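You operate a simulated robot arm through the tools that you are given. There is no shell and no other tool. Be economical: measure what you need, move in short steps, check, and stop when the job is done.

Carry out the task below with a simulated robot arm. There is one attempt and no reset: what you move stays moved.

TASK
Wipe the oil smear off the nest plate, rack its pin and turn the model knob to 1.
Fine: use the wiping pad and put it back; the pin goes in the free socket.
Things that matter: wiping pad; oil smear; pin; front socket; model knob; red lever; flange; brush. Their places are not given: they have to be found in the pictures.

It is judged by the outcome, as a careful person would: the job done as asked, and still so three seconds after it is handed in. It fails if anything else is knocked over, pushed out of place, dropped, spilled or broken.

THE ROBOT
A 7-joint arm with a two-finger parallel gripper, fixed in place. Base frame: the origin is at the foot of the arm, x ahead of it, y to its left, z up; the work surface is at about z = 860. Lengths are in mm, angles in degrees, forces in N, time in s.
With the tool pointing down near the work surface it reaches from about 300 to 700 mm from the base axis. Its first joint turns from -66.0 to 66.0 degrees. Payload 1.57 kg.
Tool frame: the origin (TCP) lies between the finger pads and is the grasp point; the fingertips stand 30 mm ahead of it; z points along the fingers, y is the line along which they close. The gripper opens to 110 mm. The fingers are 24 mm wide and 12 mm thick; the gripper's body (48 by 112 mm) begins 78 mm behind the TCP.
Orientation is that of the tool frame in the base frame, as [roll, pitch, yaw] about the fixed x, y, z axes, in that order (R = Rz(yaw) Ry(pitch) Rx(roll)). With the fingers straight down and closing along the base's y, the tool's x points along the base's -x, its y along +y and its z along -z.

THE INTERFACE
- The arm moves only by the tool send_rows. Its argument "targets" is a list of rows, each an object (a shift or turn left out is 0, a gripper value left out holds the last) with "xyz": the shift along the tool's x, y, z in units of 150 mm (1.0 is 150 mm), a list of three; "angular": the turn, a rotation vector about the tool's x, y, z in units of 45 degrees (1.0 is 45 degrees), a list of three. In form: [{"xyz": [x, y, z], "angular": [rx, ry, rz]}, ...]. A call has 1 to 12 rows; each row is the pose to reach, as a shift and turn from the pose commanded when the call began, along the tool's axes at that moment. "fingers" is the opening, from 0 (shut) to 1 (fully open), set as the call begins (left out, the last holds). A call with a number of a shift or a turn outside -1 to 1 is refused whole. A row lasts 0.2 s, in which the tool goes at most 50 mm and 8.6 degrees; a call with a longer step from one row to the next is refused whole, and so is a gripper value outside its range. A pose out of reach is approached as far as the arm can. The call stops where the force on the tool passes 70 N (or 10 N more than at its start, if that is more) or the arm is blocked; 0.2 s more then pass. The fingers move at their own pace (about 108 mm/s each) and stop on an object; they squeeze with about 43 N. The grip force told is the motor's: it shows also when the fingers shut on nothing. Time passes only in rows, and 0.2 s behind the last, so rows that repeat a pose let the fingers close. It gives the time, the measured TCP pose, the force on the tool (base axes), the opening and the grip force at its end, in the units of the frame above (readings bear some noise), and new pictures: "pictures" is both (left out), scene, wrist or none.
- Cameras (640 x 400 px; columns grow to the right, rows downward): "scene" is fixed at [169.4, -389.5, 1420.8]; the picture's right is [0.79, -0.61, 0.00], its down [-0.24, -0.31, -0.92] and it looks along [0.56, 0.73, -0.39] (base axes); focal length 325 px, centre (320, 200). "wrist" rides on the gripper at [-36, 0, -80] in the tool frame; the picture's right is [0.00, -1.00, 0.00], its down [0.97, 0.00, -0.24] and it looks along [0.24, 0.00, 0.97] (tool axes); focal length 218 px, centre (320, 200).
- probe_pixels(camera, pixels): there is no depth. For up to 12 entries [column, row, z] of the newest picture of that camera ("zoom" is the newest enlarged one), the place [x, y] in the base frame at which the ray of that pixel passes the height z, good to about 2 mm. No time passes.
- close_up(camera, box): a new picture of the part [left, top, right, bottom] of that camera's present view, enlarged. No time passes.
- sign_off(): hands the job in; it is judged then, once.

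Work in short steps. Measure before you move; look again where a grasp or a placing could have gone wrong, and mend it. You have 80 turns and 120 pictures in all, the two below and enlarged ones among them. Open the gripper and draw the arm clear of the work before you hand the job in, unless the task says otherwise; then end with one line.

The tools are called after ">>>" as name(argument=value, ...) on one line, values as JSON. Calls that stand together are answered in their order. send_rows: Moves the arm, as the interface text tells. Its arguments: {"type":"object","properties":{"targets":{"type":"array","items":{"type":"object","properties":{"xyz":{"type":"array","items":{"type":"number"}},"angular":{"type":"array","items":{"type":"number"}}}}},"fingers":{"type":"number"},"pictures":{"type":"string","enum":["both","scene","wrist","none"]}},"required":["targets"]} The other tools are called the same way: probe_pixels (camera, pixels) gives the place at which the rays of pixels pass given heights; close_up (camera, box) takes an enlarged picture of a part of a camera's view; sign_off () hands the job in.

At the start:

```text
time_s: 0.0
eef_pos: [436.3, 122.7, 1197.8]
tcp_rot: [-180.0, 0.0, -179.9]
ft_force: [-0.9, 0.0, -0.6]
finger_gap: 109.8
gripper_force: 0.0
```

scene: 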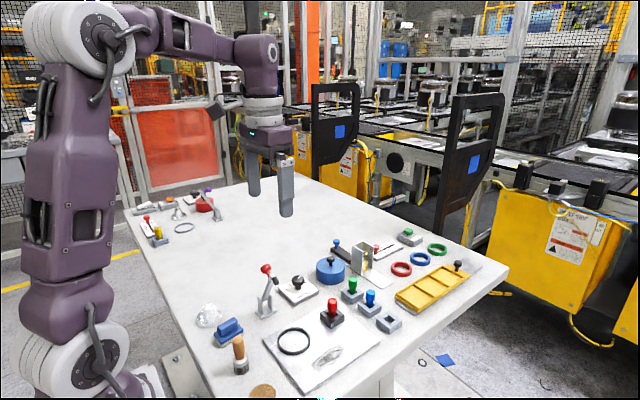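
wrist: 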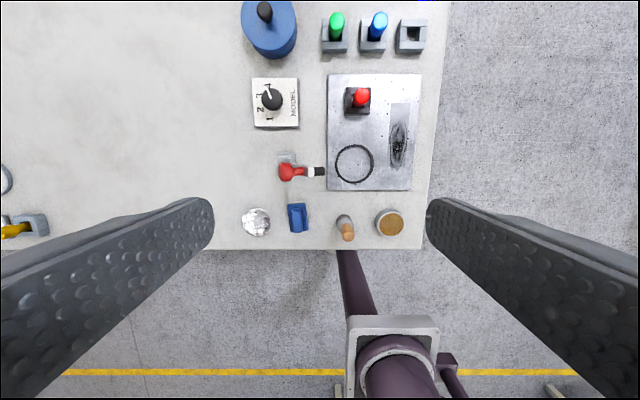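

I'll enlarge both views of the work area to identify the items before measuring.

>>> close_up(camera="scene", box=[180, 220, 420, 400])

>>> close_up(camera="wrist", box=[220, 0, 440, 250])

```text
2.22 times, centred on (300, 310) of scene
```

zoom: 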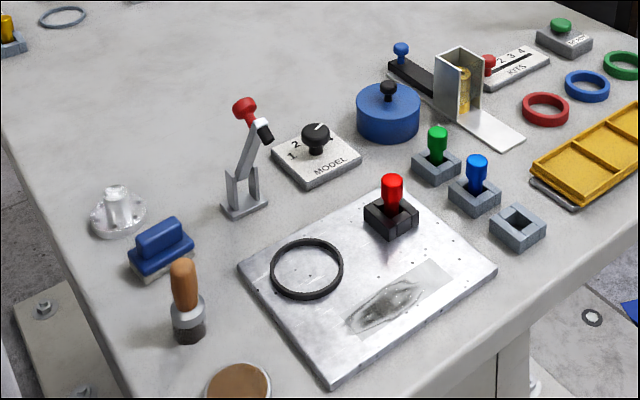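

```text
1.60 times, centred on (330, 125) of wrist
```

zoom: 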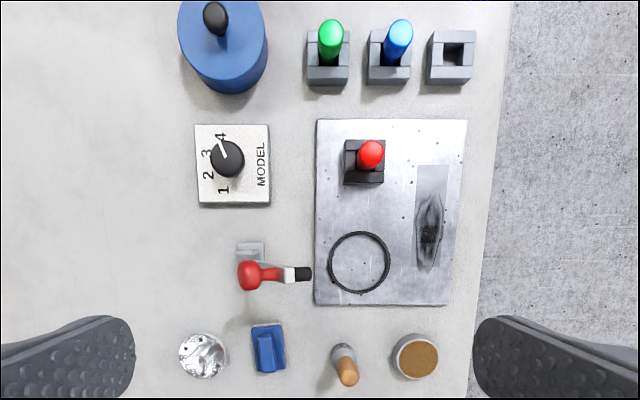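

The free socket is the empty one at zoom (452,57), the pad is the blue block at (268,348), the red pin is at (370,155), and the smear runs from (432,165) to (428,270). I'll probe these.

>>> probe_pixels(camera="zoom", pixels=[[268, 348, 880], [365, 160, 880], [452, 57, 880], [452, 50, 860], [432, 168, 865], [428, 268, 865], [228, 160, 880], [318, 120, 865], [448, 304, 865], [270, 275, 920], [345, 375, 900], [415, 358, 870]])

>>> probe_pixels(camera="scene", pixels=[[230, 325, 900], [228, 336, 860], [332, 303, 900], [332, 320, 865], [389, 323, 880], [327, 355, 865], [298, 280, 880], [297, 295, 865], [239, 343, 920], [266, 268, 950]])

```text
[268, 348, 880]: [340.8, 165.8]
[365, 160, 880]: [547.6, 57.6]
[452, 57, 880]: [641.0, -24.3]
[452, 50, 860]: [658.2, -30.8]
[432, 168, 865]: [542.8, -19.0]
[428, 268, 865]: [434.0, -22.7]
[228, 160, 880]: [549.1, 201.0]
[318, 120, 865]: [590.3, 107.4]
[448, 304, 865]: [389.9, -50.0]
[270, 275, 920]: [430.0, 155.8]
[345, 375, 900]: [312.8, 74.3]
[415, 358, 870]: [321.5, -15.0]
```

```text
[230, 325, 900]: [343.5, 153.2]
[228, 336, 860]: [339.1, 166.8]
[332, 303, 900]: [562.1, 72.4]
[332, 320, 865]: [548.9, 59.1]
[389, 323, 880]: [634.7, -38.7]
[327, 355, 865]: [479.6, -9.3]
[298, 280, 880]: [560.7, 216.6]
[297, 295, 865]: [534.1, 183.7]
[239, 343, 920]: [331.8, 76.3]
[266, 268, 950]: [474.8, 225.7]
```

Next I'll hover near the pad with the fingers narrowed and take a closer look.

>>> send_rows(targets=[{"xyz": [0.11, 0.07, 0.24]}, {"xyz": [0.22, 0.14, 0.48]}, {"xyz": [0.33, 0.21, 0.72]}, {"xyz": [0.44, 0.28, 0.96]}, {"xyz": [0.44, 0.28, 0.96]}], fingers=0.42)

```text
time_s: 1.2
eef_pos: [371.0, 164.9, 1054.1]
tcp_rot: [-180.0, 0.1, 180.0]
ft_force: [-1.2, 0.2, 1.1]
finger_gap: 46.0
gripper_force: 0.0
```

scene: 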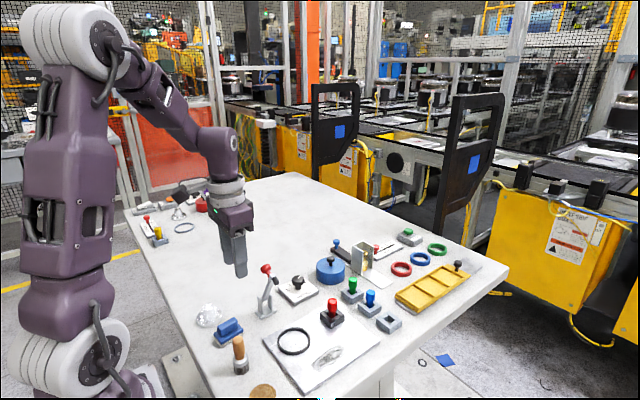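
wrist: 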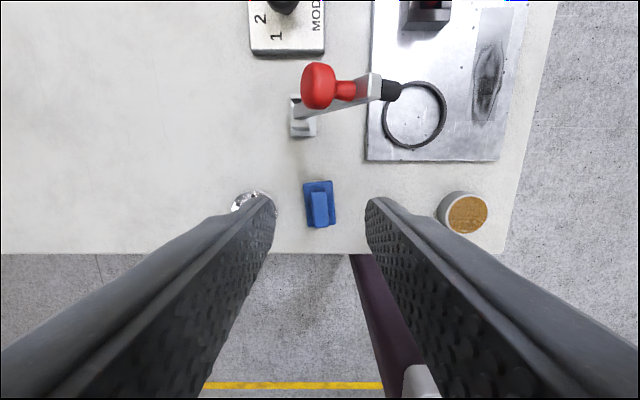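

>>> close_up(camera="wrist", box=[260, 160, 380, 240])

>>> close_up(camera="scene", box=[180, 280, 300, 380])

```text
5.00 times, centred on (320, 200) of wrist
```

zoom: 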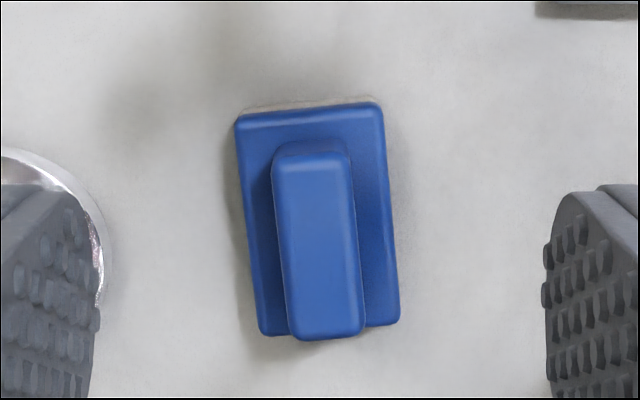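

```text
4.00 times, centred on (240, 330) of scene
```

zoom: 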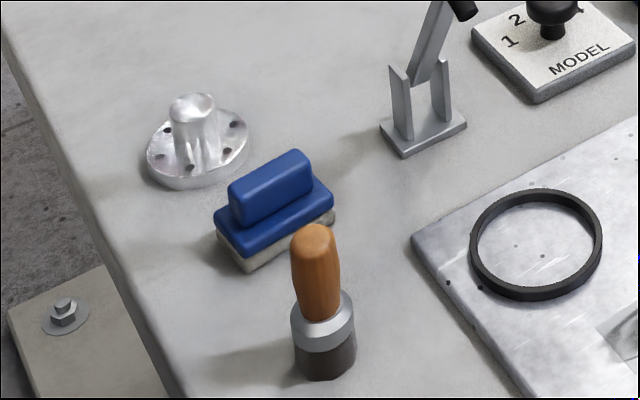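

>>> probe_pixels(camera="wrist", pixels=[[319.6, 209, 880], [319.6, 209, 900], [319.6, 209, 910], [319.6, 209, 920], [331.5, 181, 882], [305, 226, 882], [320, 203, 882]])

>>> probe_pixels(camera="zoom", pixels=[[272, 176, 880], [272, 176, 890], [272, 176, 900], [272, 176, 910], [272, 176, 920], [197, 105, 910], [200, 150, 870], [334, 215, 860], [240, 271, 860]])

```text
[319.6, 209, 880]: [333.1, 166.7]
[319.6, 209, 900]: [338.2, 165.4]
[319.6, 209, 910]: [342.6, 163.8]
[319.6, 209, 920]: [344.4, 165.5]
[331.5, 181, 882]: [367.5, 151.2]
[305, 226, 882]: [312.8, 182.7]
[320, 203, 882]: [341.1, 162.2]
```

```text
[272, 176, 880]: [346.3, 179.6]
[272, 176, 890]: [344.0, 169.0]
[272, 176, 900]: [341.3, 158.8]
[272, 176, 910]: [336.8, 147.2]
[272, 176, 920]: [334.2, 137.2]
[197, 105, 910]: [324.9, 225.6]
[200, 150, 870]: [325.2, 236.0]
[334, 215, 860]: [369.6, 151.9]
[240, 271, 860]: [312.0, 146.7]
```

The handle top is at about (339,164.5), z≈897, and turned about +5.5°. I'll descend to just above grasp height.

>>> send_rows(targets=[{"xyz": [0.1, 0, 0.2], "angular": [0, 0, -0.06]}, {"xyz": [0.21, 0, 0.4], "angular": [0, 0, -0.12]}, {"xyz": [0.21, 0, 0.6], "angular": [0, 0, -0.12]}, {"xyz": [0.21, 0, 0.75], "angular": [0, 0, -0.12]}, {"xyz": [0.21, 0, 0.75], "angular": [0, 0, -0.12]}])

```text
time_s: 2.4
eef_pos: [338.5, 166.7, 941.2]
tcp_rot: [180.0, 0.0, -174.6]
ft_force: [-0.3, -0.9, 0.1]
finger_gap: 46.3
gripper_force: 0.0
```

scene: 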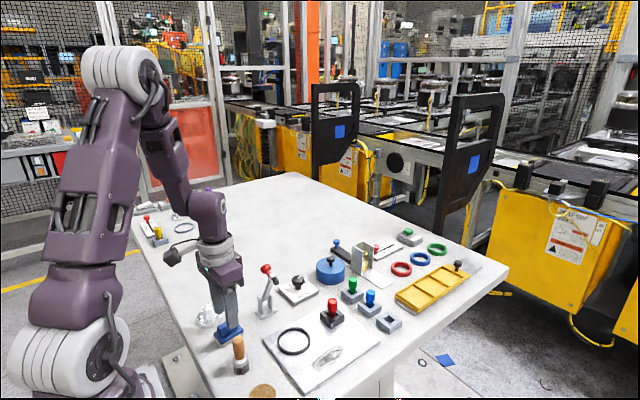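
wrist: 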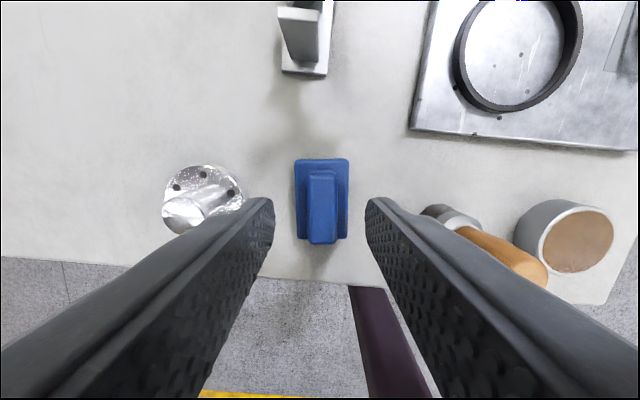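

Fingers straddle the handle evenly. I'll descend 28 mm and then close.

>>> send_rows(targets=[{"xyz": [0, 0, 0.1]}, {"xyz": [0, 0, 0.19]}, {"xyz": [0, 0, 0.19]}], pictures="wrist")

>>> send_rows(targets=[{"xyz": [0, 0, 0]}, {"xyz": [0, 0, 0]}, {"xyz": [0, 0, 0]}], fingers=0)

```text
time_s: 3.2
eef_pos: [336.9, 164.4, 911.9]
tcp_rot: [180.0, 0.0, -174.6]
ft_force: [0.1, -0.5, 0.3]
finger_gap: 46.2
gripper_force: 0.0
```

wrist: 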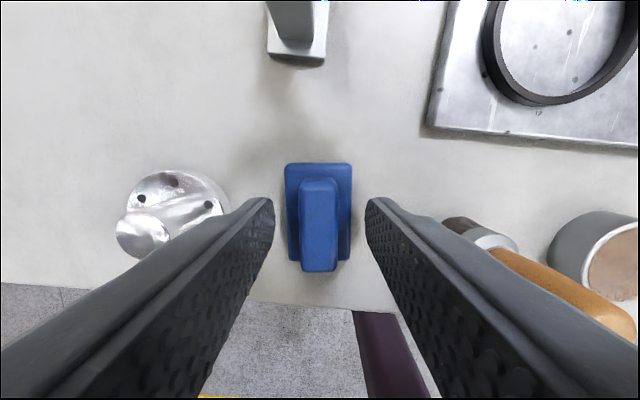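

```text
time_s: 4.0
eef_pos: [339.6, 164.6, 912.4]
tcp_rot: [-180.0, 0.1, -174.6]
ft_force: [-0.5, -1.0, 0.0]
finger_gap: 17.1
gripper_force: 32.2
```

scene: 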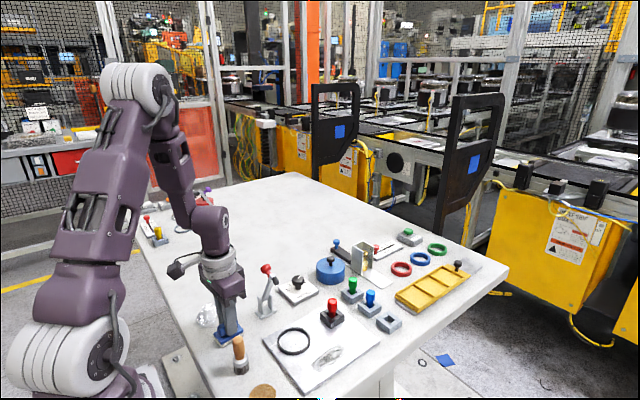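
wrist: 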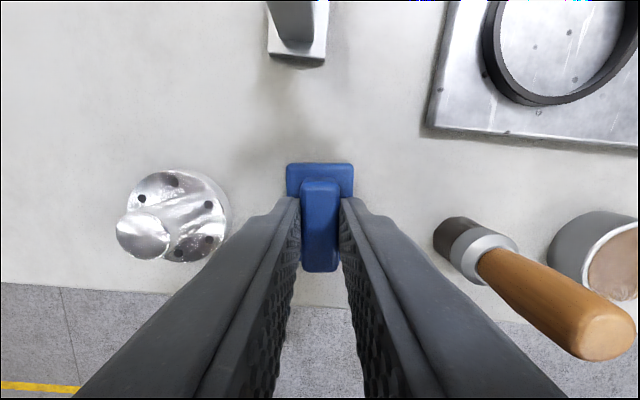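

Grip holds at 17 mm. I'll lift straight up and turn square.

>>> send_rows(targets=[{"xyz": [0, 0, -0.2]}, {"xyz": [0, 0, -0.5]}, {"xyz": [0, 0, -0.8], "angular": [0, 0, 0.06]}, {"xyz": [0, 0, -0.9], "angular": [0, 0, 0.12]}, {"xyz": [0, 0, -0.9], "angular": [0, 0, 0.12]}])

```text
time_s: 5.2
eef_pos: [337.1, 161.3, 1048.1]
tcp_rot: [180.0, 0.1, -180.0]
ft_force: [-0.2, -0.5, -0.5]
finger_gap: 16.9
gripper_force: 31.7
```

scene: 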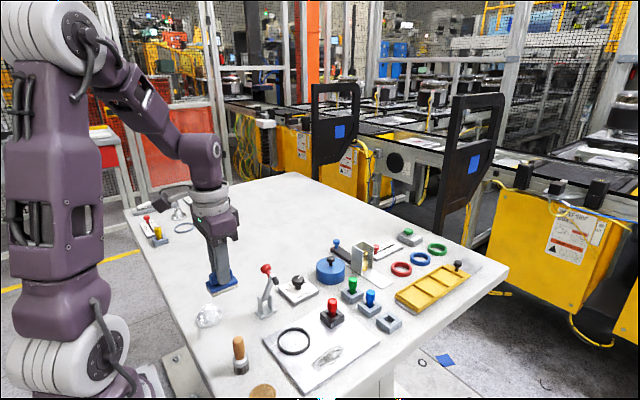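
wrist: 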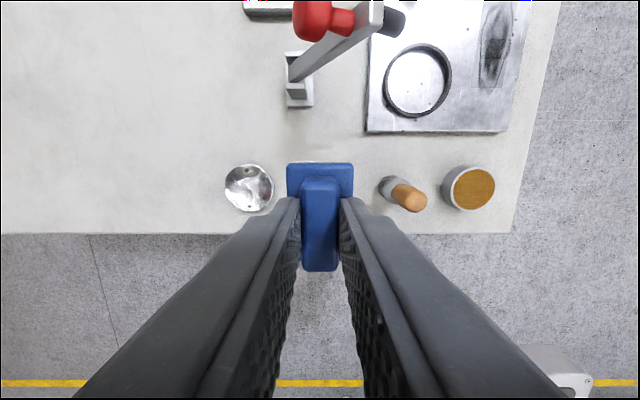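

Pad held square. I'll carry it right first, clear of the lever, then ahead over the smear.

>>> send_rows(targets=[{"xyz": [0, -0.3, 0]}, {"xyz": [0, -0.6, 0]}, {"xyz": [0, -0.9, 0]}, {"xyz": [-0.2, -1.0, 0]}, {"xyz": [-0.4, -1.0, 0]}, {"xyz": [-0.6, -1.0, 0]}, {"xyz": [-0.6, -1.0, 0]}])

```text
time_s: 6.8
eef_pos: [430.3, 17.9, 1048.3]
tcp_rot: [180.0, 0.0, 179.9]
ft_force: [-0.3, 0.0, -0.4]
finger_gap: 16.9
gripper_force: 31.8
```

scene: 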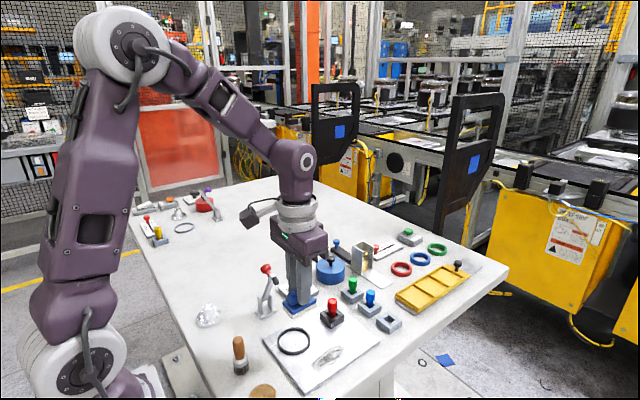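
wrist: 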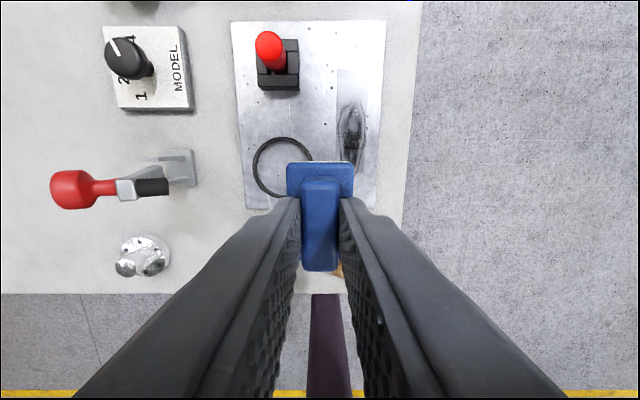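

>>> close_up(camera="wrist", box=[220, 10, 420, 220])

>>> close_up(camera="scene", box=[250, 260, 410, 380])

```text
1.90 times, centred on (320, 115) of wrist
```

zoom: 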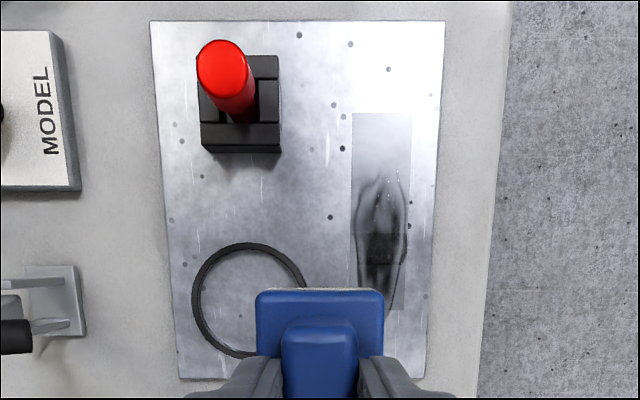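

```text
3.33 times, centred on (330, 320) of scene
```

zoom: 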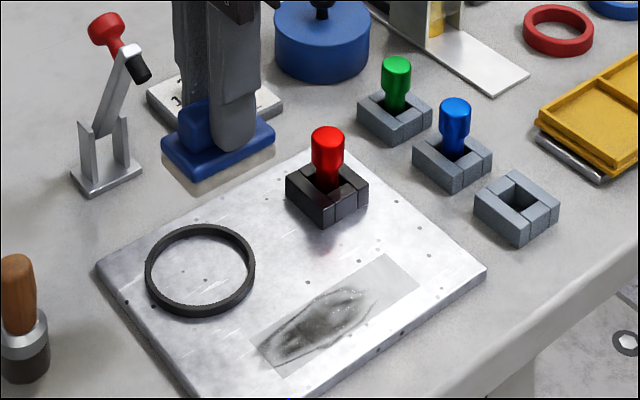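

>>> probe_pixels(camera="zoom", pixels=[[385, 255, 869], [420, 287, 869], [288, 375, 869], [250, 333, 869], [262, 355, 869], [370, 290, 869], [97, 265, 869], [486, 270, 869], [320, 145, 869]])

>>> probe_pixels(camera="wrist", pixels=[[337, 69, 869], [368, 69, 869], [364, 173, 869], [350, 102, 869], [383, 21, 869], [232, 21, 869], [345, 173, 869], [356, 173, 869]])

```text
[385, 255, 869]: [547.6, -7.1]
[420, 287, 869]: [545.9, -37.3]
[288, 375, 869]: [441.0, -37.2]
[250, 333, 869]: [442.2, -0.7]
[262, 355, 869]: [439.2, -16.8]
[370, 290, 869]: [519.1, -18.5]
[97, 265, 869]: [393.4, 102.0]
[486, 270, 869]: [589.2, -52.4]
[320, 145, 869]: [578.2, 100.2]
```

```text
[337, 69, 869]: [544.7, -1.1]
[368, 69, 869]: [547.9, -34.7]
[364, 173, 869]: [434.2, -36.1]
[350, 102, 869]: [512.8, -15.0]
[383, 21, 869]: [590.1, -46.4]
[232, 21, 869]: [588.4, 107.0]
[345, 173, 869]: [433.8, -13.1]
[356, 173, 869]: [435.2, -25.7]
```

Strip spans x 438–547, y −36…−2 on the plate (z≈869). I'll move over its middle and go down to about 8 mm above contact.

>>> send_rows(targets=[{"xyz": [-0.25, -0.12, 0]}, {"xyz": [-0.475, -0.225, 0]}, {"xyz": [-0.475, -0.225, 0.28]}, {"xyz": [-0.475, -0.225, 0.56]}, {"xyz": [-0.475, -0.225, 0.785]}, {"xyz": [-0.475, -0.225, 0.785]}])

```text
time_s: 8.2
eef_pos: [501.9, -14.8, 929.4]
tcp_rot: [179.9, 0.0, -180.0]
ft_force: [0.3, 1.0, -0.3]
finger_gap: 17.1
gripper_force: 32.4
```

scene: 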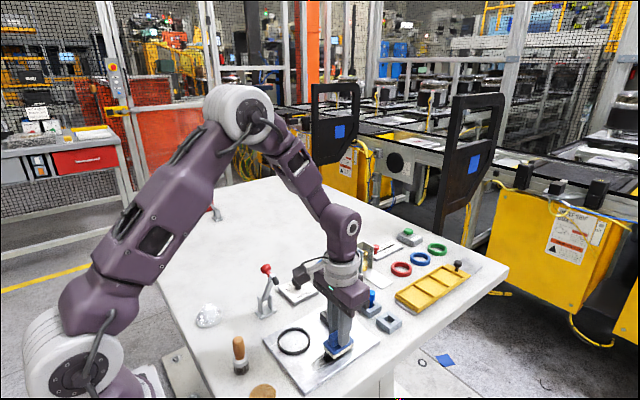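
wrist: 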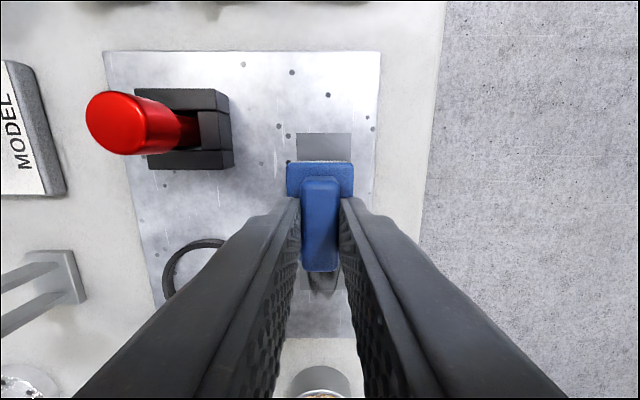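

Centred on the strip. Lowering in small steps until a light contact force appears.

>>> send_rows(targets=[{"xyz": [0, 0, 0.027]}, {"xyz": [0, 0, 0.045]}, {"xyz": [0, 0, 0.053]}, {"xyz": [0, 0, 0.053]}], pictures="none")

```text
time_s: 9.2
eef_pos: [502.2, -16.6, 921.5]
tcp_rot: [179.9, 0.2, -179.9]
ft_force: [-3.0, 8.3, 27.1]
finger_gap: 17.0
gripper_force: 32.4
```

Contact at about 27 N. I'll wipe fore and aft along the strip, with side offsets.

>>> send_rows(targets=[{"xyz": [-0.13, 0, 0]}, {"xyz": [-0.27, 0, 0]}, {"xyz": [-0.1, 0, 0]}, {"xyz": [0.1, 0, 0]}, {"xyz": [0.25, 0, 0]}, {"xyz": [0.37, 0, 0]}, {"xyz": [0.37, 0.045, 0]}, {"xyz": [0.2, 0.045, 0]}, {"xyz": [0.03, 0.045, 0]}, {"xyz": [-0.14, 0.045, 0]}, {"xyz": [-0.27, 0.045, 0]}, {"xyz": [-0.27, -0.045, 0]}], pictures="both")

```text
time_s: 11.8
eef_pos: [540.5, -24.9, 921.2]
tcp_rot: [180.0, 0.1, -179.9]
ft_force: [2.3, 6.6, 20.4]
finger_gap: 17.1
gripper_force: 32.3
```

scene: 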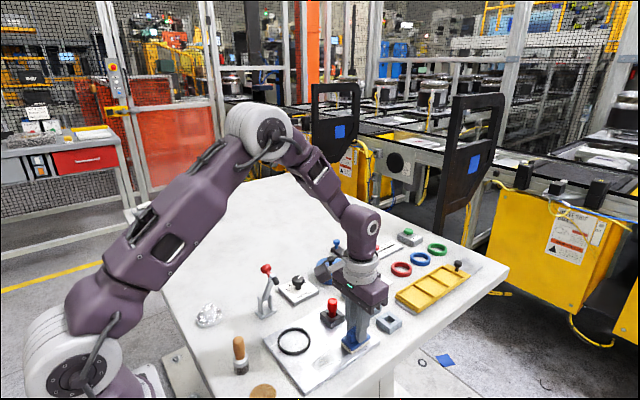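
wrist: 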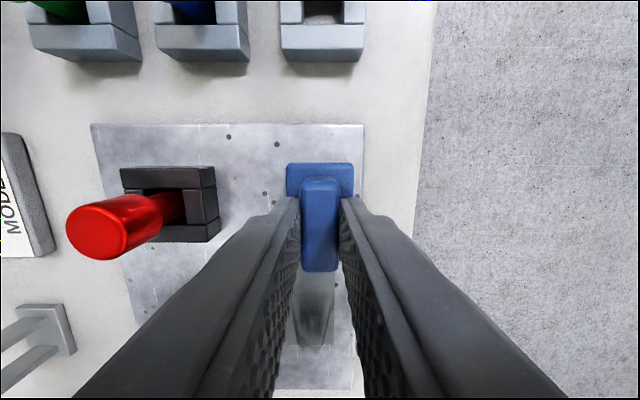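

The smear has faded partly. I'll continue with more passes.

>>> send_rows(targets=[{"xyz": [0.16, 0, 0]}, {"xyz": [0.32, 0, 0]}, {"xyz": [0.48, 0, 0]}, {"xyz": [0.64, 0, 0]}, {"xyz": [0.64, 0.045, 0]}, {"xyz": [0.48, 0.045, 0]}, {"xyz": [0.32, 0.045, 0]}, {"xyz": [0.16, 0.045, 0]}, {"xyz": [0.32, 0.045, 0]}, {"xyz": [0.48, 0.045, 0]}, {"xyz": [0.64, 0.045, 0]}, {"xyz": [0.64, 0.09, 0]}], pictures="none")

>>> send_rows(targets=[{"xyz": [-0.16, 0, 0]}, {"xyz": [-0.32, 0, 0]}, {"xyz": [-0.48, 0, 0]}, {"xyz": [-0.64, 0, 0]}, {"xyz": [-0.64, -0.045, 0]}, {"xyz": [-0.48, -0.045, 0]}, {"xyz": [-0.32, -0.045, 0]}, {"xyz": [-0.16, -0.045, 0]}, {"xyz": [0, -0.045, 0]}, {"xyz": [0, -0.045, 0]}, {"xyz": [0, -0.045, -0.3]}, {"xyz": [0.15, -0.045, -0.6]}])

```text
time_s: 14.4
eef_pos: [442.1, -11.4, 919.8]
tcp_rot: [180.0, -0.1, 180.0]
ft_force: [-0.4, -0.8, 1.9]
finger_gap: 17.0
gripper_force: 32.0
```

```text
refused: row 12 steps farther than a row can; nothing moved
```

Force has dropped to about 2 N at the near end. I'll take a picture to check the pad before continuing.

>>> send_rows(targets=[{"xyz": [-0.2, 0, 0]}, {"xyz": [-0.4, 0, 0]}, {"xyz": [-0.4, 0, 0]}])

```text
time_s: 15.2
eef_pos: [503.1, -10.1, 920.5]
tcp_rot: [-180.0, -0.1, -180.0]
ft_force: [-0.5, -0.6, -1.7]
finger_gap: 17.2
gripper_force: 32.2
```

scene: 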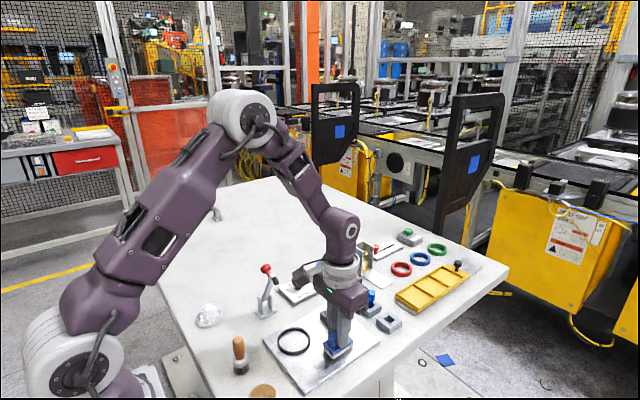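
wrist: 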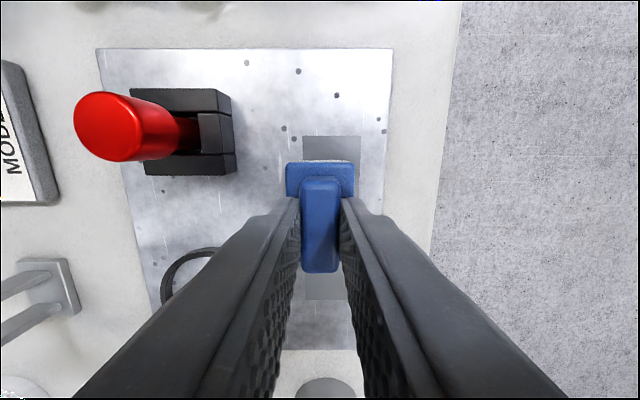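

The pad has slid slightly in the grip. I'll lift and look at the strip.

>>> send_rows(targets=[{"xyz": [0, 0, -0.3]}, {"xyz": [0.2, 0, -0.5]}, {"xyz": [0.45, 0, -0.7]}, {"xyz": [0.6, 0, -0.8]}, {"xyz": [0.6, 0, -0.8]}])

>>> close_up(camera="wrist", box=[220, 10, 420, 220])

>>> close_up(camera="scene", box=[250, 260, 410, 380])

```text
time_s: 16.4
eef_pos: [413.9, -12.2, 1039.6]
tcp_rot: [180.0, 0.1, 180.0]
ft_force: [-0.2, 0.3, -0.5]
finger_gap: 17.0
gripper_force: 32.1
```

scene: 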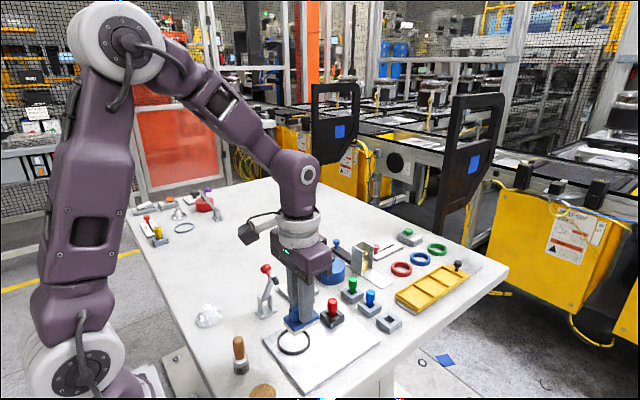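
wrist: 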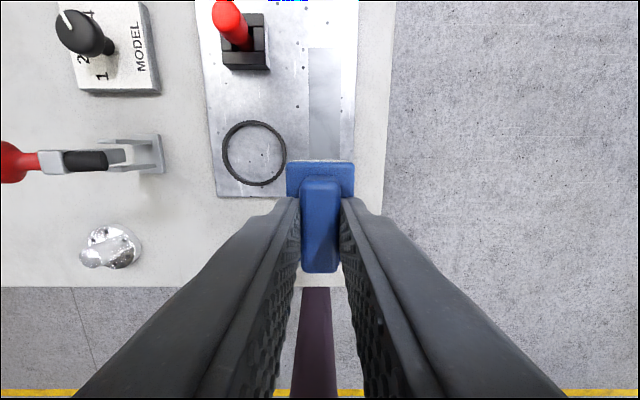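

```text
1.90 times, centred on (320, 115) of wrist
```

zoom: 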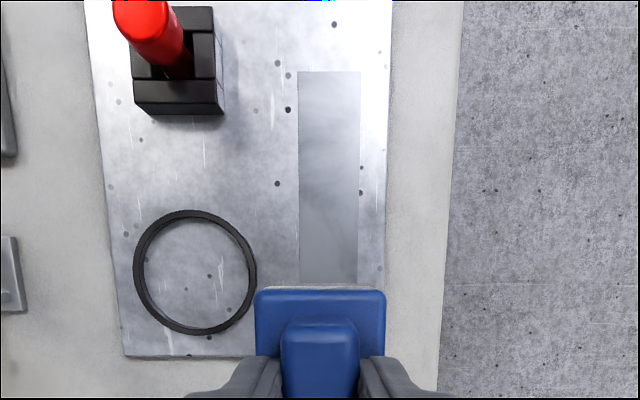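

```text
3.33 times, centred on (330, 320) of scene
```

zoom: 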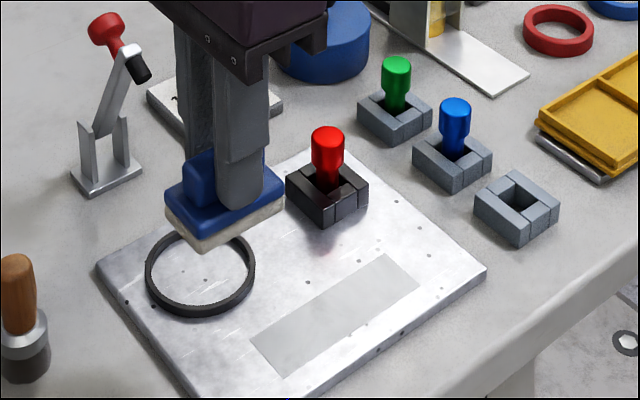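

>>> close_up(camera="wrist", box=[290, 40, 370, 165])

```text
3.20 times, centred on (330, 102) of wrist
```

zoom: 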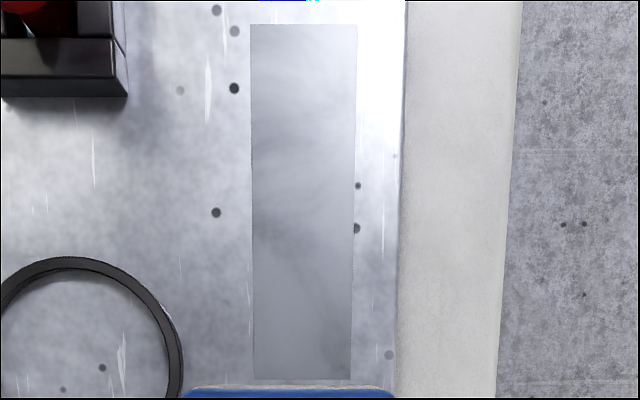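

A faint ghost may remain in the near half, so I'll return for another light set of passes.

>>> send_rows(targets=[{"xyz": [-0.28, -0.02, 0]}, {"xyz": [-0.5, -0.045, 0.1]}, {"xyz": [-0.5, -0.045, 0.4]}, {"xyz": [-0.5, -0.045, 0.7]}, {"xyz": [-0.5, -0.045, 0.8]}, {"xyz": [-0.5, -0.045, 0.807]}, {"xyz": [-0.5, -0.045, 0.807]}], pictures="none")

```text
time_s: 18.0
eef_pos: [489.3, -18.0, 919.5]
tcp_rot: [-180.0, 0.2, 179.9]
ft_force: [-1.5, 1.9, 15.5]
finger_gap: 16.8
gripper_force: 32.0
```

Contact at about 15 N; wiping again with side offsets.

>>> send_rows(targets=[{"xyz": [0.15, 0, 0]}, {"xyz": [0.3, 0, 0]}, {"xyz": [0.3, 0.04, 0]}, {"xyz": [0.1, 0.04, 0]}, {"xyz": [-0.1, 0.04, 0]}, {"xyz": [-0.3, 0.04, 0]}, {"xyz": [-0.3, -0.04, 0]}, {"xyz": [-0.1, -0.04, 0]}, {"xyz": [0.1, -0.04, 0]}, {"xyz": [0.3, -0.04, 0]}, {"xyz": [0.3, 0, 0]}, {"xyz": [0.1, 0, 0]}], pictures="none")

>>> send_rows(targets=[{"xyz": [0, 0, 0.008]}, {"xyz": [-0.2, 0, 0.008]}, {"xyz": [-0.4, 0, 0.008]}, {"xyz": [-0.2, 0, 0.008]}, {"xyz": [0, 0, 0.008]}, {"xyz": [0.2, 0, 0.008]}, {"xyz": [0, 0.04, 0.008]}, {"xyz": [-0.2, 0.04, 0.008]}, {"xyz": [0, -0.04, 0.008]}, {"xyz": [0.2, -0.04, 0.008]}, {"xyz": [0, 0, 0.008]}, {"xyz": [0, 0, 0.008]}], pictures="none")

>>> send_rows(targets=[{"xyz": [0, 0, -0.3]}, {"xyz": [0.15, 0, -0.55]}, {"xyz": [0.35, 0, -0.75]}, {"xyz": [0.45, 0, -0.8]}, {"xyz": [0.45, 0, -0.8]}], pictures="both")

>>> close_up(camera="wrist", box=[270, 20, 390, 165])

```text
time_s: 19.2
eef_pos: [495.3, -13.5, 919.2]
tcp_rot: [-180.0, 0.0, -179.8]
ft_force: [0.3, -0.5, 18.4]
finger_gap: 17.0
gripper_force: 32.1
stopped in row 5: the force on the tool passed its limit (the readings are from after the stop); the commanded pose is now the measured one
```

```text
time_s: 19.8
eef_pos: [517.8, -13.7, 919.1]
tcp_rot: [-179.9, 0.0, 180.0]
ft_force: [1.5, 0.1, 15.5]
finger_gap: 17.0
gripper_force: 32.1
stopped in row 3: the force on the tool passed its limit (the readings are from after the stop); the commanded pose is now the measured one
```

```text
time_s: 21.0
eef_pos: [448.3, -13.2, 1039.3]
tcp_rot: [-179.8, -0.2, 180.0]
ft_force: [-0.2, 0.0, -0.8]
finger_gap: 16.7
gripper_force: 31.7
```

scene: 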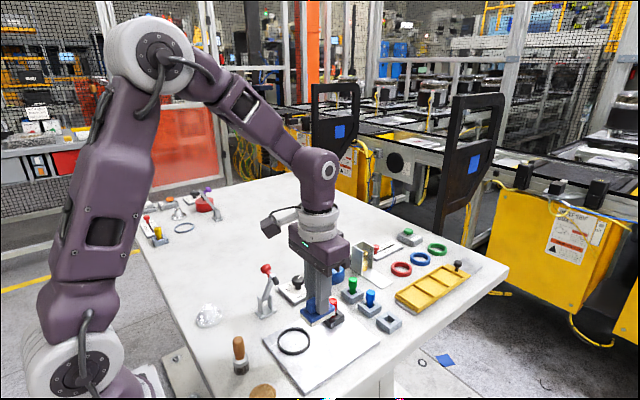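
wrist: 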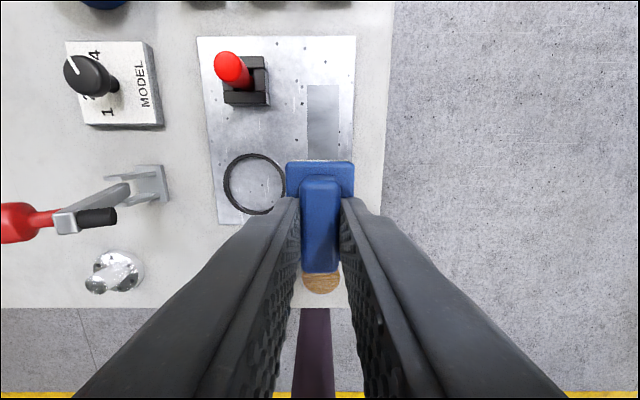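

```text
2.76 times, centred on (330, 92) of wrist
```

zoom: 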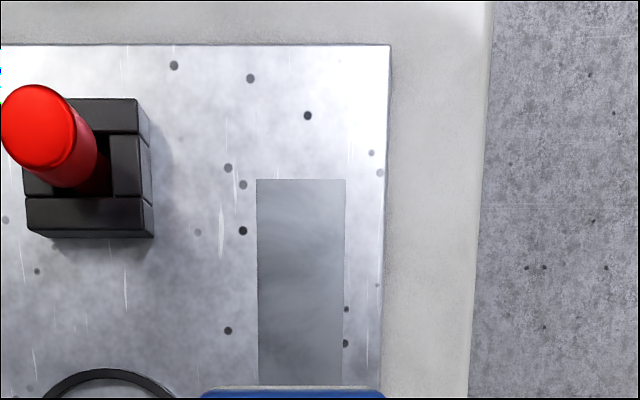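

Forces peaked mid-pass, so I'll check that nothing shifted and view the whole strip from further back.

>>> send_rows(targets=[{"xyz": [0.2, 0, 0]}, {"xyz": [0.35, 0, -0.05]}, {"xyz": [0.35, 0, -0.05]}], pictures="both")

>>> close_up(camera="wrist", box=[290, 20, 370, 165])

>>> close_up(camera="scene", box=[250, 260, 410, 380])

```text
time_s: 21.8
eef_pos: [394.2, -14.4, 1047.2]
tcp_rot: [-179.9, -0.2, -180.0]
ft_force: [0.3, 0.6, -1.3]
finger_gap: 17.0
gripper_force: 32.4
```

scene: 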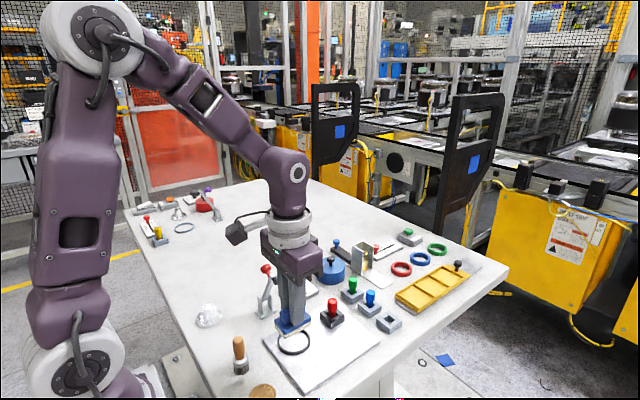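
wrist: 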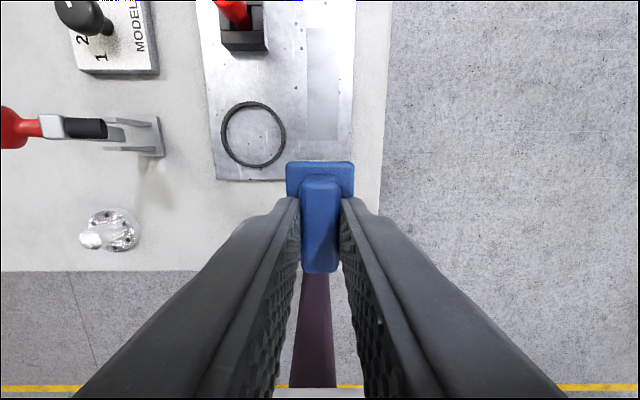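

```text
2.76 times, centred on (330, 92) of wrist
```

zoom: 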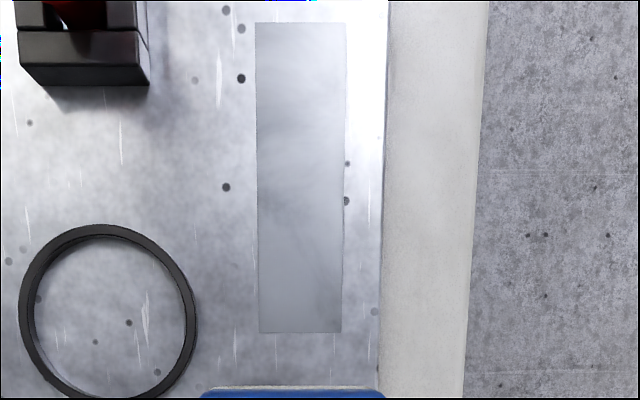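

```text
3.33 times, centred on (330, 320) of scene
```

zoom: 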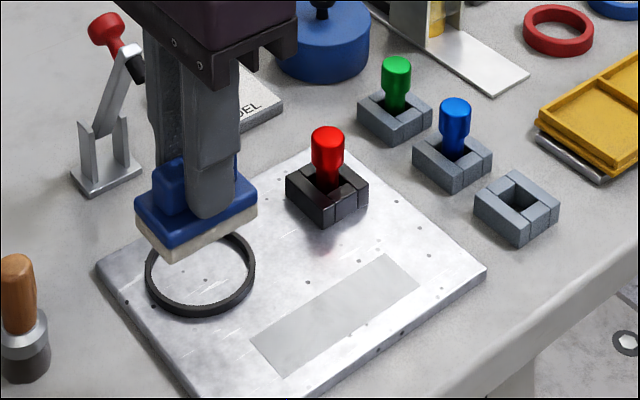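

The strip is clean and everything is in place. I'll carry the pad back home: back first, then left, clear of the lever.

>>> send_rows(targets=[{"xyz": [0.2, 0, 0]}, {"xyz": [0.37, 0, 0]}, {"xyz": [0.37, 0.3, 0]}, {"xyz": [0.37, 0.6, 0]}, {"xyz": [0.37, 0.9, 0]}, {"xyz": [0.37, 1.0, 0]}, {"xyz": [0.37, 1.0, 0]}], pictures="none")

>>> send_rows(targets=[{"xyz": [0, 0.19, 0], "angular": [0, 0, -0.06]}, {"xyz": [0, 0.19, 0], "angular": [0, 0, -0.12]}, {"xyz": [0, 0.19, 0.2], "angular": [0, 0, -0.12]}, {"xyz": [0, 0.19, 0.2], "angular": [0, 0, -0.12]}], pictures="none")

>>> send_rows(targets=[{"xyz": [0, 0, 0.1]}, {"xyz": [0, 0, 0.1]}], pictures="none")

>>> send_rows(targets=[{"xyz": [0, 0, 0.1]}, {"xyz": [0, 0, 0.2]}, {"xyz": [0, 0, 0.2]}])

```text
time_s: 23.4
eef_pos: [340.9, 137.3, 1049.0]
tcp_rot: [-179.8, -0.3, 180.0]
ft_force: [0.1, 1.0, -0.1]
finger_gap: 17.2
gripper_force: 32.3
```

```text
time_s: 24.4
eef_pos: [340.2, 169.0, 1018.7]
tcp_rot: [180.0, -0.3, -174.6]
ft_force: [-0.7, -0.2, 0.1]
finger_gap: 16.8
gripper_force: 31.9
```

```text
time_s: 25.0
eef_pos: [340.8, 165.3, 1002.5]
tcp_rot: [-179.9, -0.2, -174.6]
ft_force: [-0.5, -0.3, -0.5]
finger_gap: 17.2
gripper_force: 32.2
```

```text
time_s: 25.8
eef_pos: [338.9, 164.8, 972.2]
tcp_rot: [-179.9, -0.1, -174.6]
ft_force: [0.1, 0.5, -0.9]
finger_gap: 17.1
gripper_force: 32.1
```

scene: 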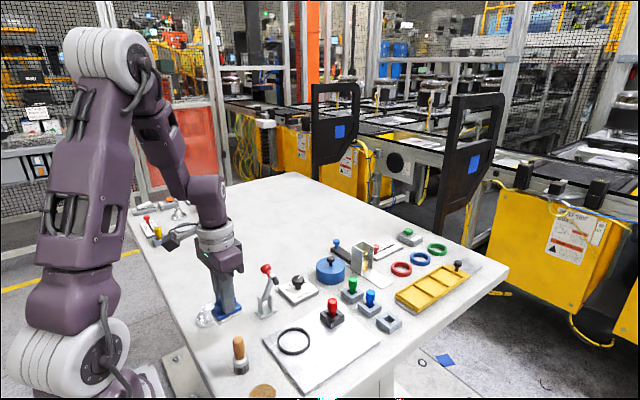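
wrist: 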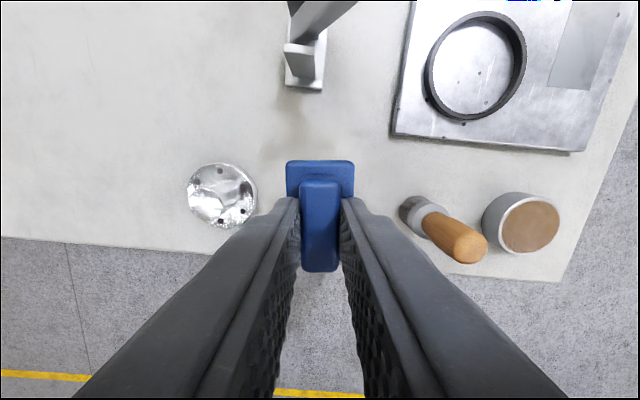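

At home position. Lowering to near contact, then gently down.

>>> send_rows(targets=[{"xyz": [0, 0, 0.2]}, {"xyz": [0, 0, 0.36]}, {"xyz": [0, 0, 0.39]}, {"xyz": [0, 0, 0.39]}], pictures="none")

>>> send_rows(targets=[{"xyz": [0, 0, 0.007]}, {"xyz": [0, 0, 0.007]}], pictures="wrist")

```text
time_s: 26.8
eef_pos: [343.4, 163.9, 914.1]
tcp_rot: [-180.0, -0.1, -174.7]
ft_force: [0.6, 0.3, -0.2]
finger_gap: 17.1
gripper_force: 32.1
```

```text
time_s: 27.4
eef_pos: [342.9, 163.9, 912.3]
tcp_rot: [-179.9, -0.2, -174.6]
ft_force: [-0.4, -0.3, -0.5]
finger_gap: 17.1
gripper_force: 32.3
```

wrist: 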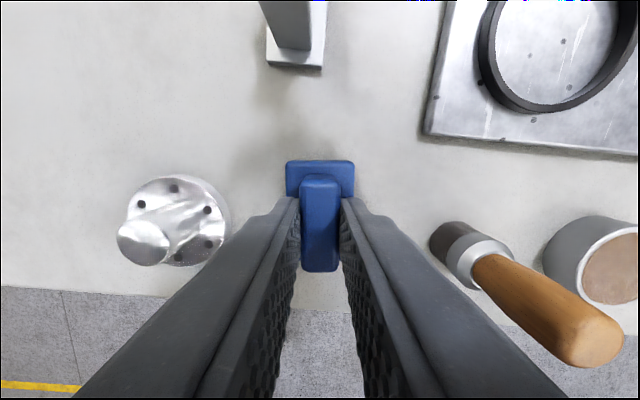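

About 3 mm too far forward compared with the grasp picture; I'll correct that and lower to contact.

>>> send_rows(targets=[{"xyz": [0.02, 0, 0]}, {"xyz": [0.02, 0, 0.009]}, {"xyz": [0.02, 0, 0.016]}, {"xyz": [0.02, 0, 0.016]}], pictures="none")

```text
time_s: 28.4
eef_pos: [337.4, 164.5, 909.9]
tcp_rot: [-180.0, -0.2, -174.6]
ft_force: [-0.3, -0.3, -0.6]
finger_gap: 17.1
gripper_force: 31.6
```

>>> send_rows(targets=[{"xyz": [0, 0, 0.007]}, {"xyz": [0, 0, 0.007]}], pictures="none")

```text
time_s: 29.0
eef_pos: [337.4, 163.8, 910.2]
tcp_rot: [179.9, -0.1, -174.6]
ft_force: [-0.1, -2.1, 24.2]
finger_gap: 17.0
gripper_force: 32.2
```

Contact with the table. Opening to 46 mm, then rising.

>>> send_rows(targets=[{"xyz": [0, 0, 0]}, {"xyz": [0, 0, 0]}, {"xyz": [0, 0, 0]}], fingers=0.42, pictures="none")

>>> send_rows(targets=[{"xyz": [0, 0, -0.15]}, {"xyz": [0, 0, -0.4]}, {"xyz": [0, 0, -0.7]}, {"xyz": [0, 0, -0.95], "angular": [0, 0, 0.12]}, {"xyz": [0, 0, -0.95], "angular": [0, 0, 0.12]}])

```text
time_s: 29.8
eef_pos: [338.4, 163.1, 909.1]
tcp_rot: [-179.9, -0.4, -174.6]
ft_force: [0.0, 0.6, 0.1]
finger_gap: 46.3
gripper_force: 0.0
```

```text
time_s: 31.0
eef_pos: [341.8, 163.7, 1052.0]
tcp_rot: [-179.9, -0.3, -179.9]
ft_force: [-0.3, -0.1, 0.2]
finger_gap: 46.3
gripper_force: 0.1
```

scene: 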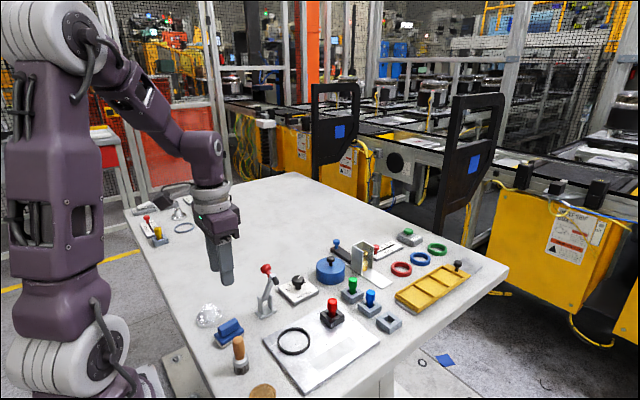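
wrist: 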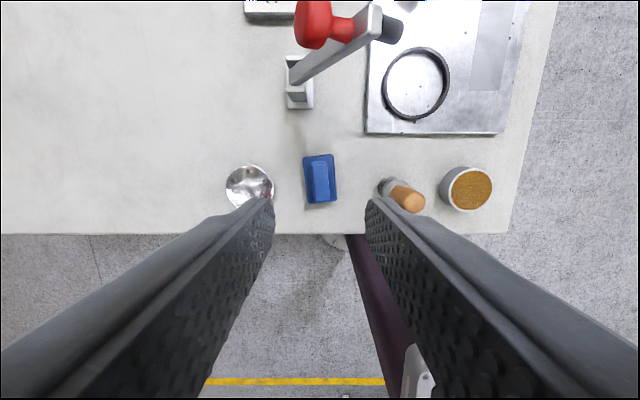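

Pad is back in place. Now I'll move over the pin area: right first, then ahead.

>>> send_rows(targets=[{"xyz": [0, -0.3, 0]}, {"xyz": [0, -0.6, 0]}, {"xyz": [0, -0.8, 0]}, {"xyz": [-0.3, -0.9, 0]}, {"xyz": [-0.6, -0.9, 0]}, {"xyz": [-0.9, -0.9, 0]}, {"xyz": [-1.0, -0.9, 0]}, {"xyz": [-1.0, -0.9, 0]}], pictures="none")

>>> send_rows(targets=[{"xyz": [-0.25, 0, 0]}, {"xyz": [-0.45, 0, 0]}, {"xyz": [-0.45, 0, 0]}])

>>> close_up(camera="wrist", box=[140, 20, 440, 210])

```text
time_s: 32.8
eef_pos: [488.9, 28.9, 1048.6]
tcp_rot: [-179.9, -0.3, -180.0]
ft_force: [0.6, 0.3, -0.7]
finger_gap: 46.2
gripper_force: 0.0
```

```text
time_s: 33.6
eef_pos: [556.5, 28.2, 1051.7]
tcp_rot: [-179.8, -0.2, 180.0]
ft_force: [0.4, 0.1, -0.6]
finger_gap: 46.3
gripper_force: 0.2
```

scene: 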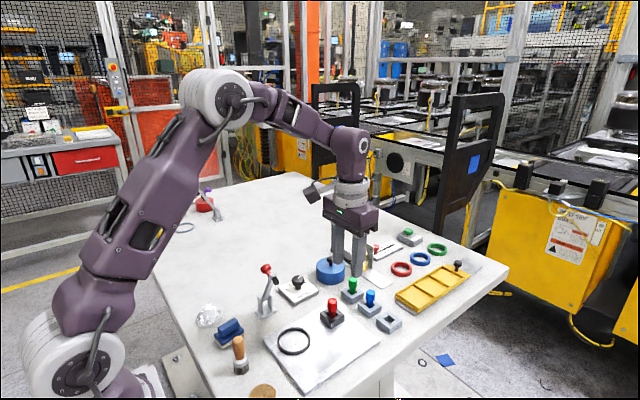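
wrist: 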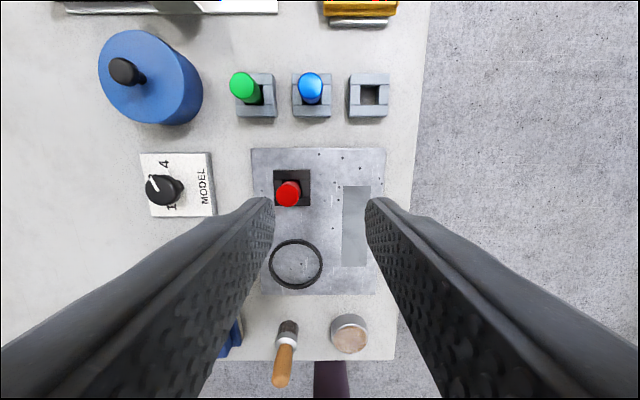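

```text
2.11 times, centred on (290, 115) of wrist
```

zoom: 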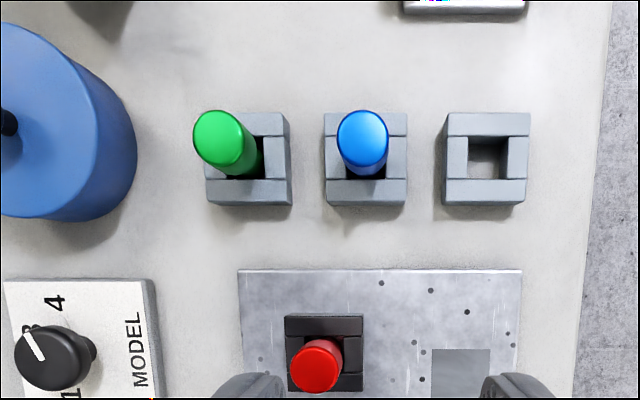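

>>> probe_pixels(camera="wrist", pixels=[[288.5, 193, 900], [288.5, 193, 910], [288.5, 193, 920], [288.5, 193, 930], [369.5, 95, 870], [369.5, 95, 880], [369.5, 95, 890], [291, 188, 890], [310, 88, 915], [242, 86, 915]])

>>> probe_pixels(camera="scene", pixels=[[332.2, 300, 900], [332.2, 300, 910], [332.2, 300, 920], [332.2, 300, 930], [389.3, 320, 870], [389.3, 320, 880], [389.3, 320, 890], [332.2, 320, 890], [370.5, 291, 910], [370.5, 291, 900]])

>>> close_up(camera="scene", box=[310, 270, 420, 340])

```text
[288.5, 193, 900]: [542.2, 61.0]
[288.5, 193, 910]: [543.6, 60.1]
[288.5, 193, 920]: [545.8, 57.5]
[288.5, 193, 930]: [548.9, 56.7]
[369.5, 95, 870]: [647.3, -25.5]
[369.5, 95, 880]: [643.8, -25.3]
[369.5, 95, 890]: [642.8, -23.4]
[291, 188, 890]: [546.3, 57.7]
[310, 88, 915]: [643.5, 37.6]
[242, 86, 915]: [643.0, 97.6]
```

```text
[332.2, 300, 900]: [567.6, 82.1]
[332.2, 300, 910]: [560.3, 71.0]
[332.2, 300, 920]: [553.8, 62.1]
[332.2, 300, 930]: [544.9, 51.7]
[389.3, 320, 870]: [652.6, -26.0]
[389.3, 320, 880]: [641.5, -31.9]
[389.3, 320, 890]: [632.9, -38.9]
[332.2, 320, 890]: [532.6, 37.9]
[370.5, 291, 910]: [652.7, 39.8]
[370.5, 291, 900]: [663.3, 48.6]
```

```text
5.71 times, centred on (365, 305) of scene
```

zoom: 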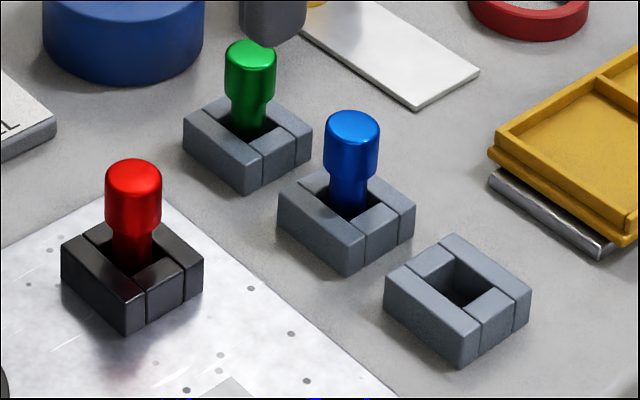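

Pin head top is about (547,57.5,z 924), and the free socket hole about (644,−26). I'll move just above the pin and check alignment.

>>> send_rows(targets=[{"xyz": [0.067, 0.193, 0.15]}, {"xyz": [0.067, 0.193, 0.4]}, {"xyz": [0.067, 0.193, 0.6]}, {"xyz": [0.067, 0.193, 0.6]}])

```text
time_s: 34.6
eef_pos: [544.5, 54.6, 960.7]
tcp_rot: [-179.9, -0.2, -180.0]
ft_force: [0.7, -0.2, -0.4]
finger_gap: 46.0
gripper_force: 0.0
```

scene: 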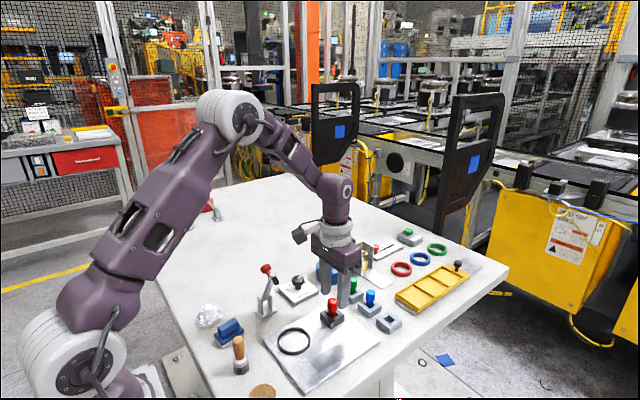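
wrist: 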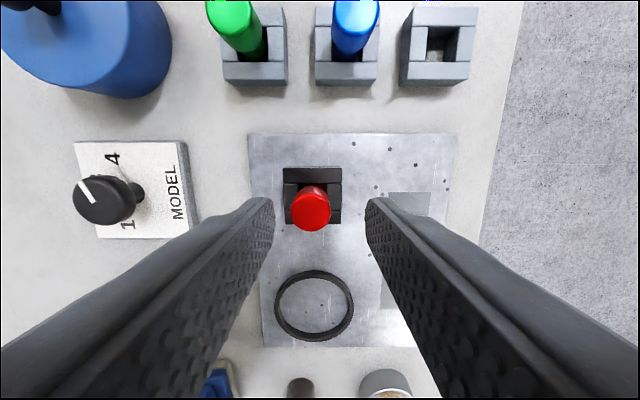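

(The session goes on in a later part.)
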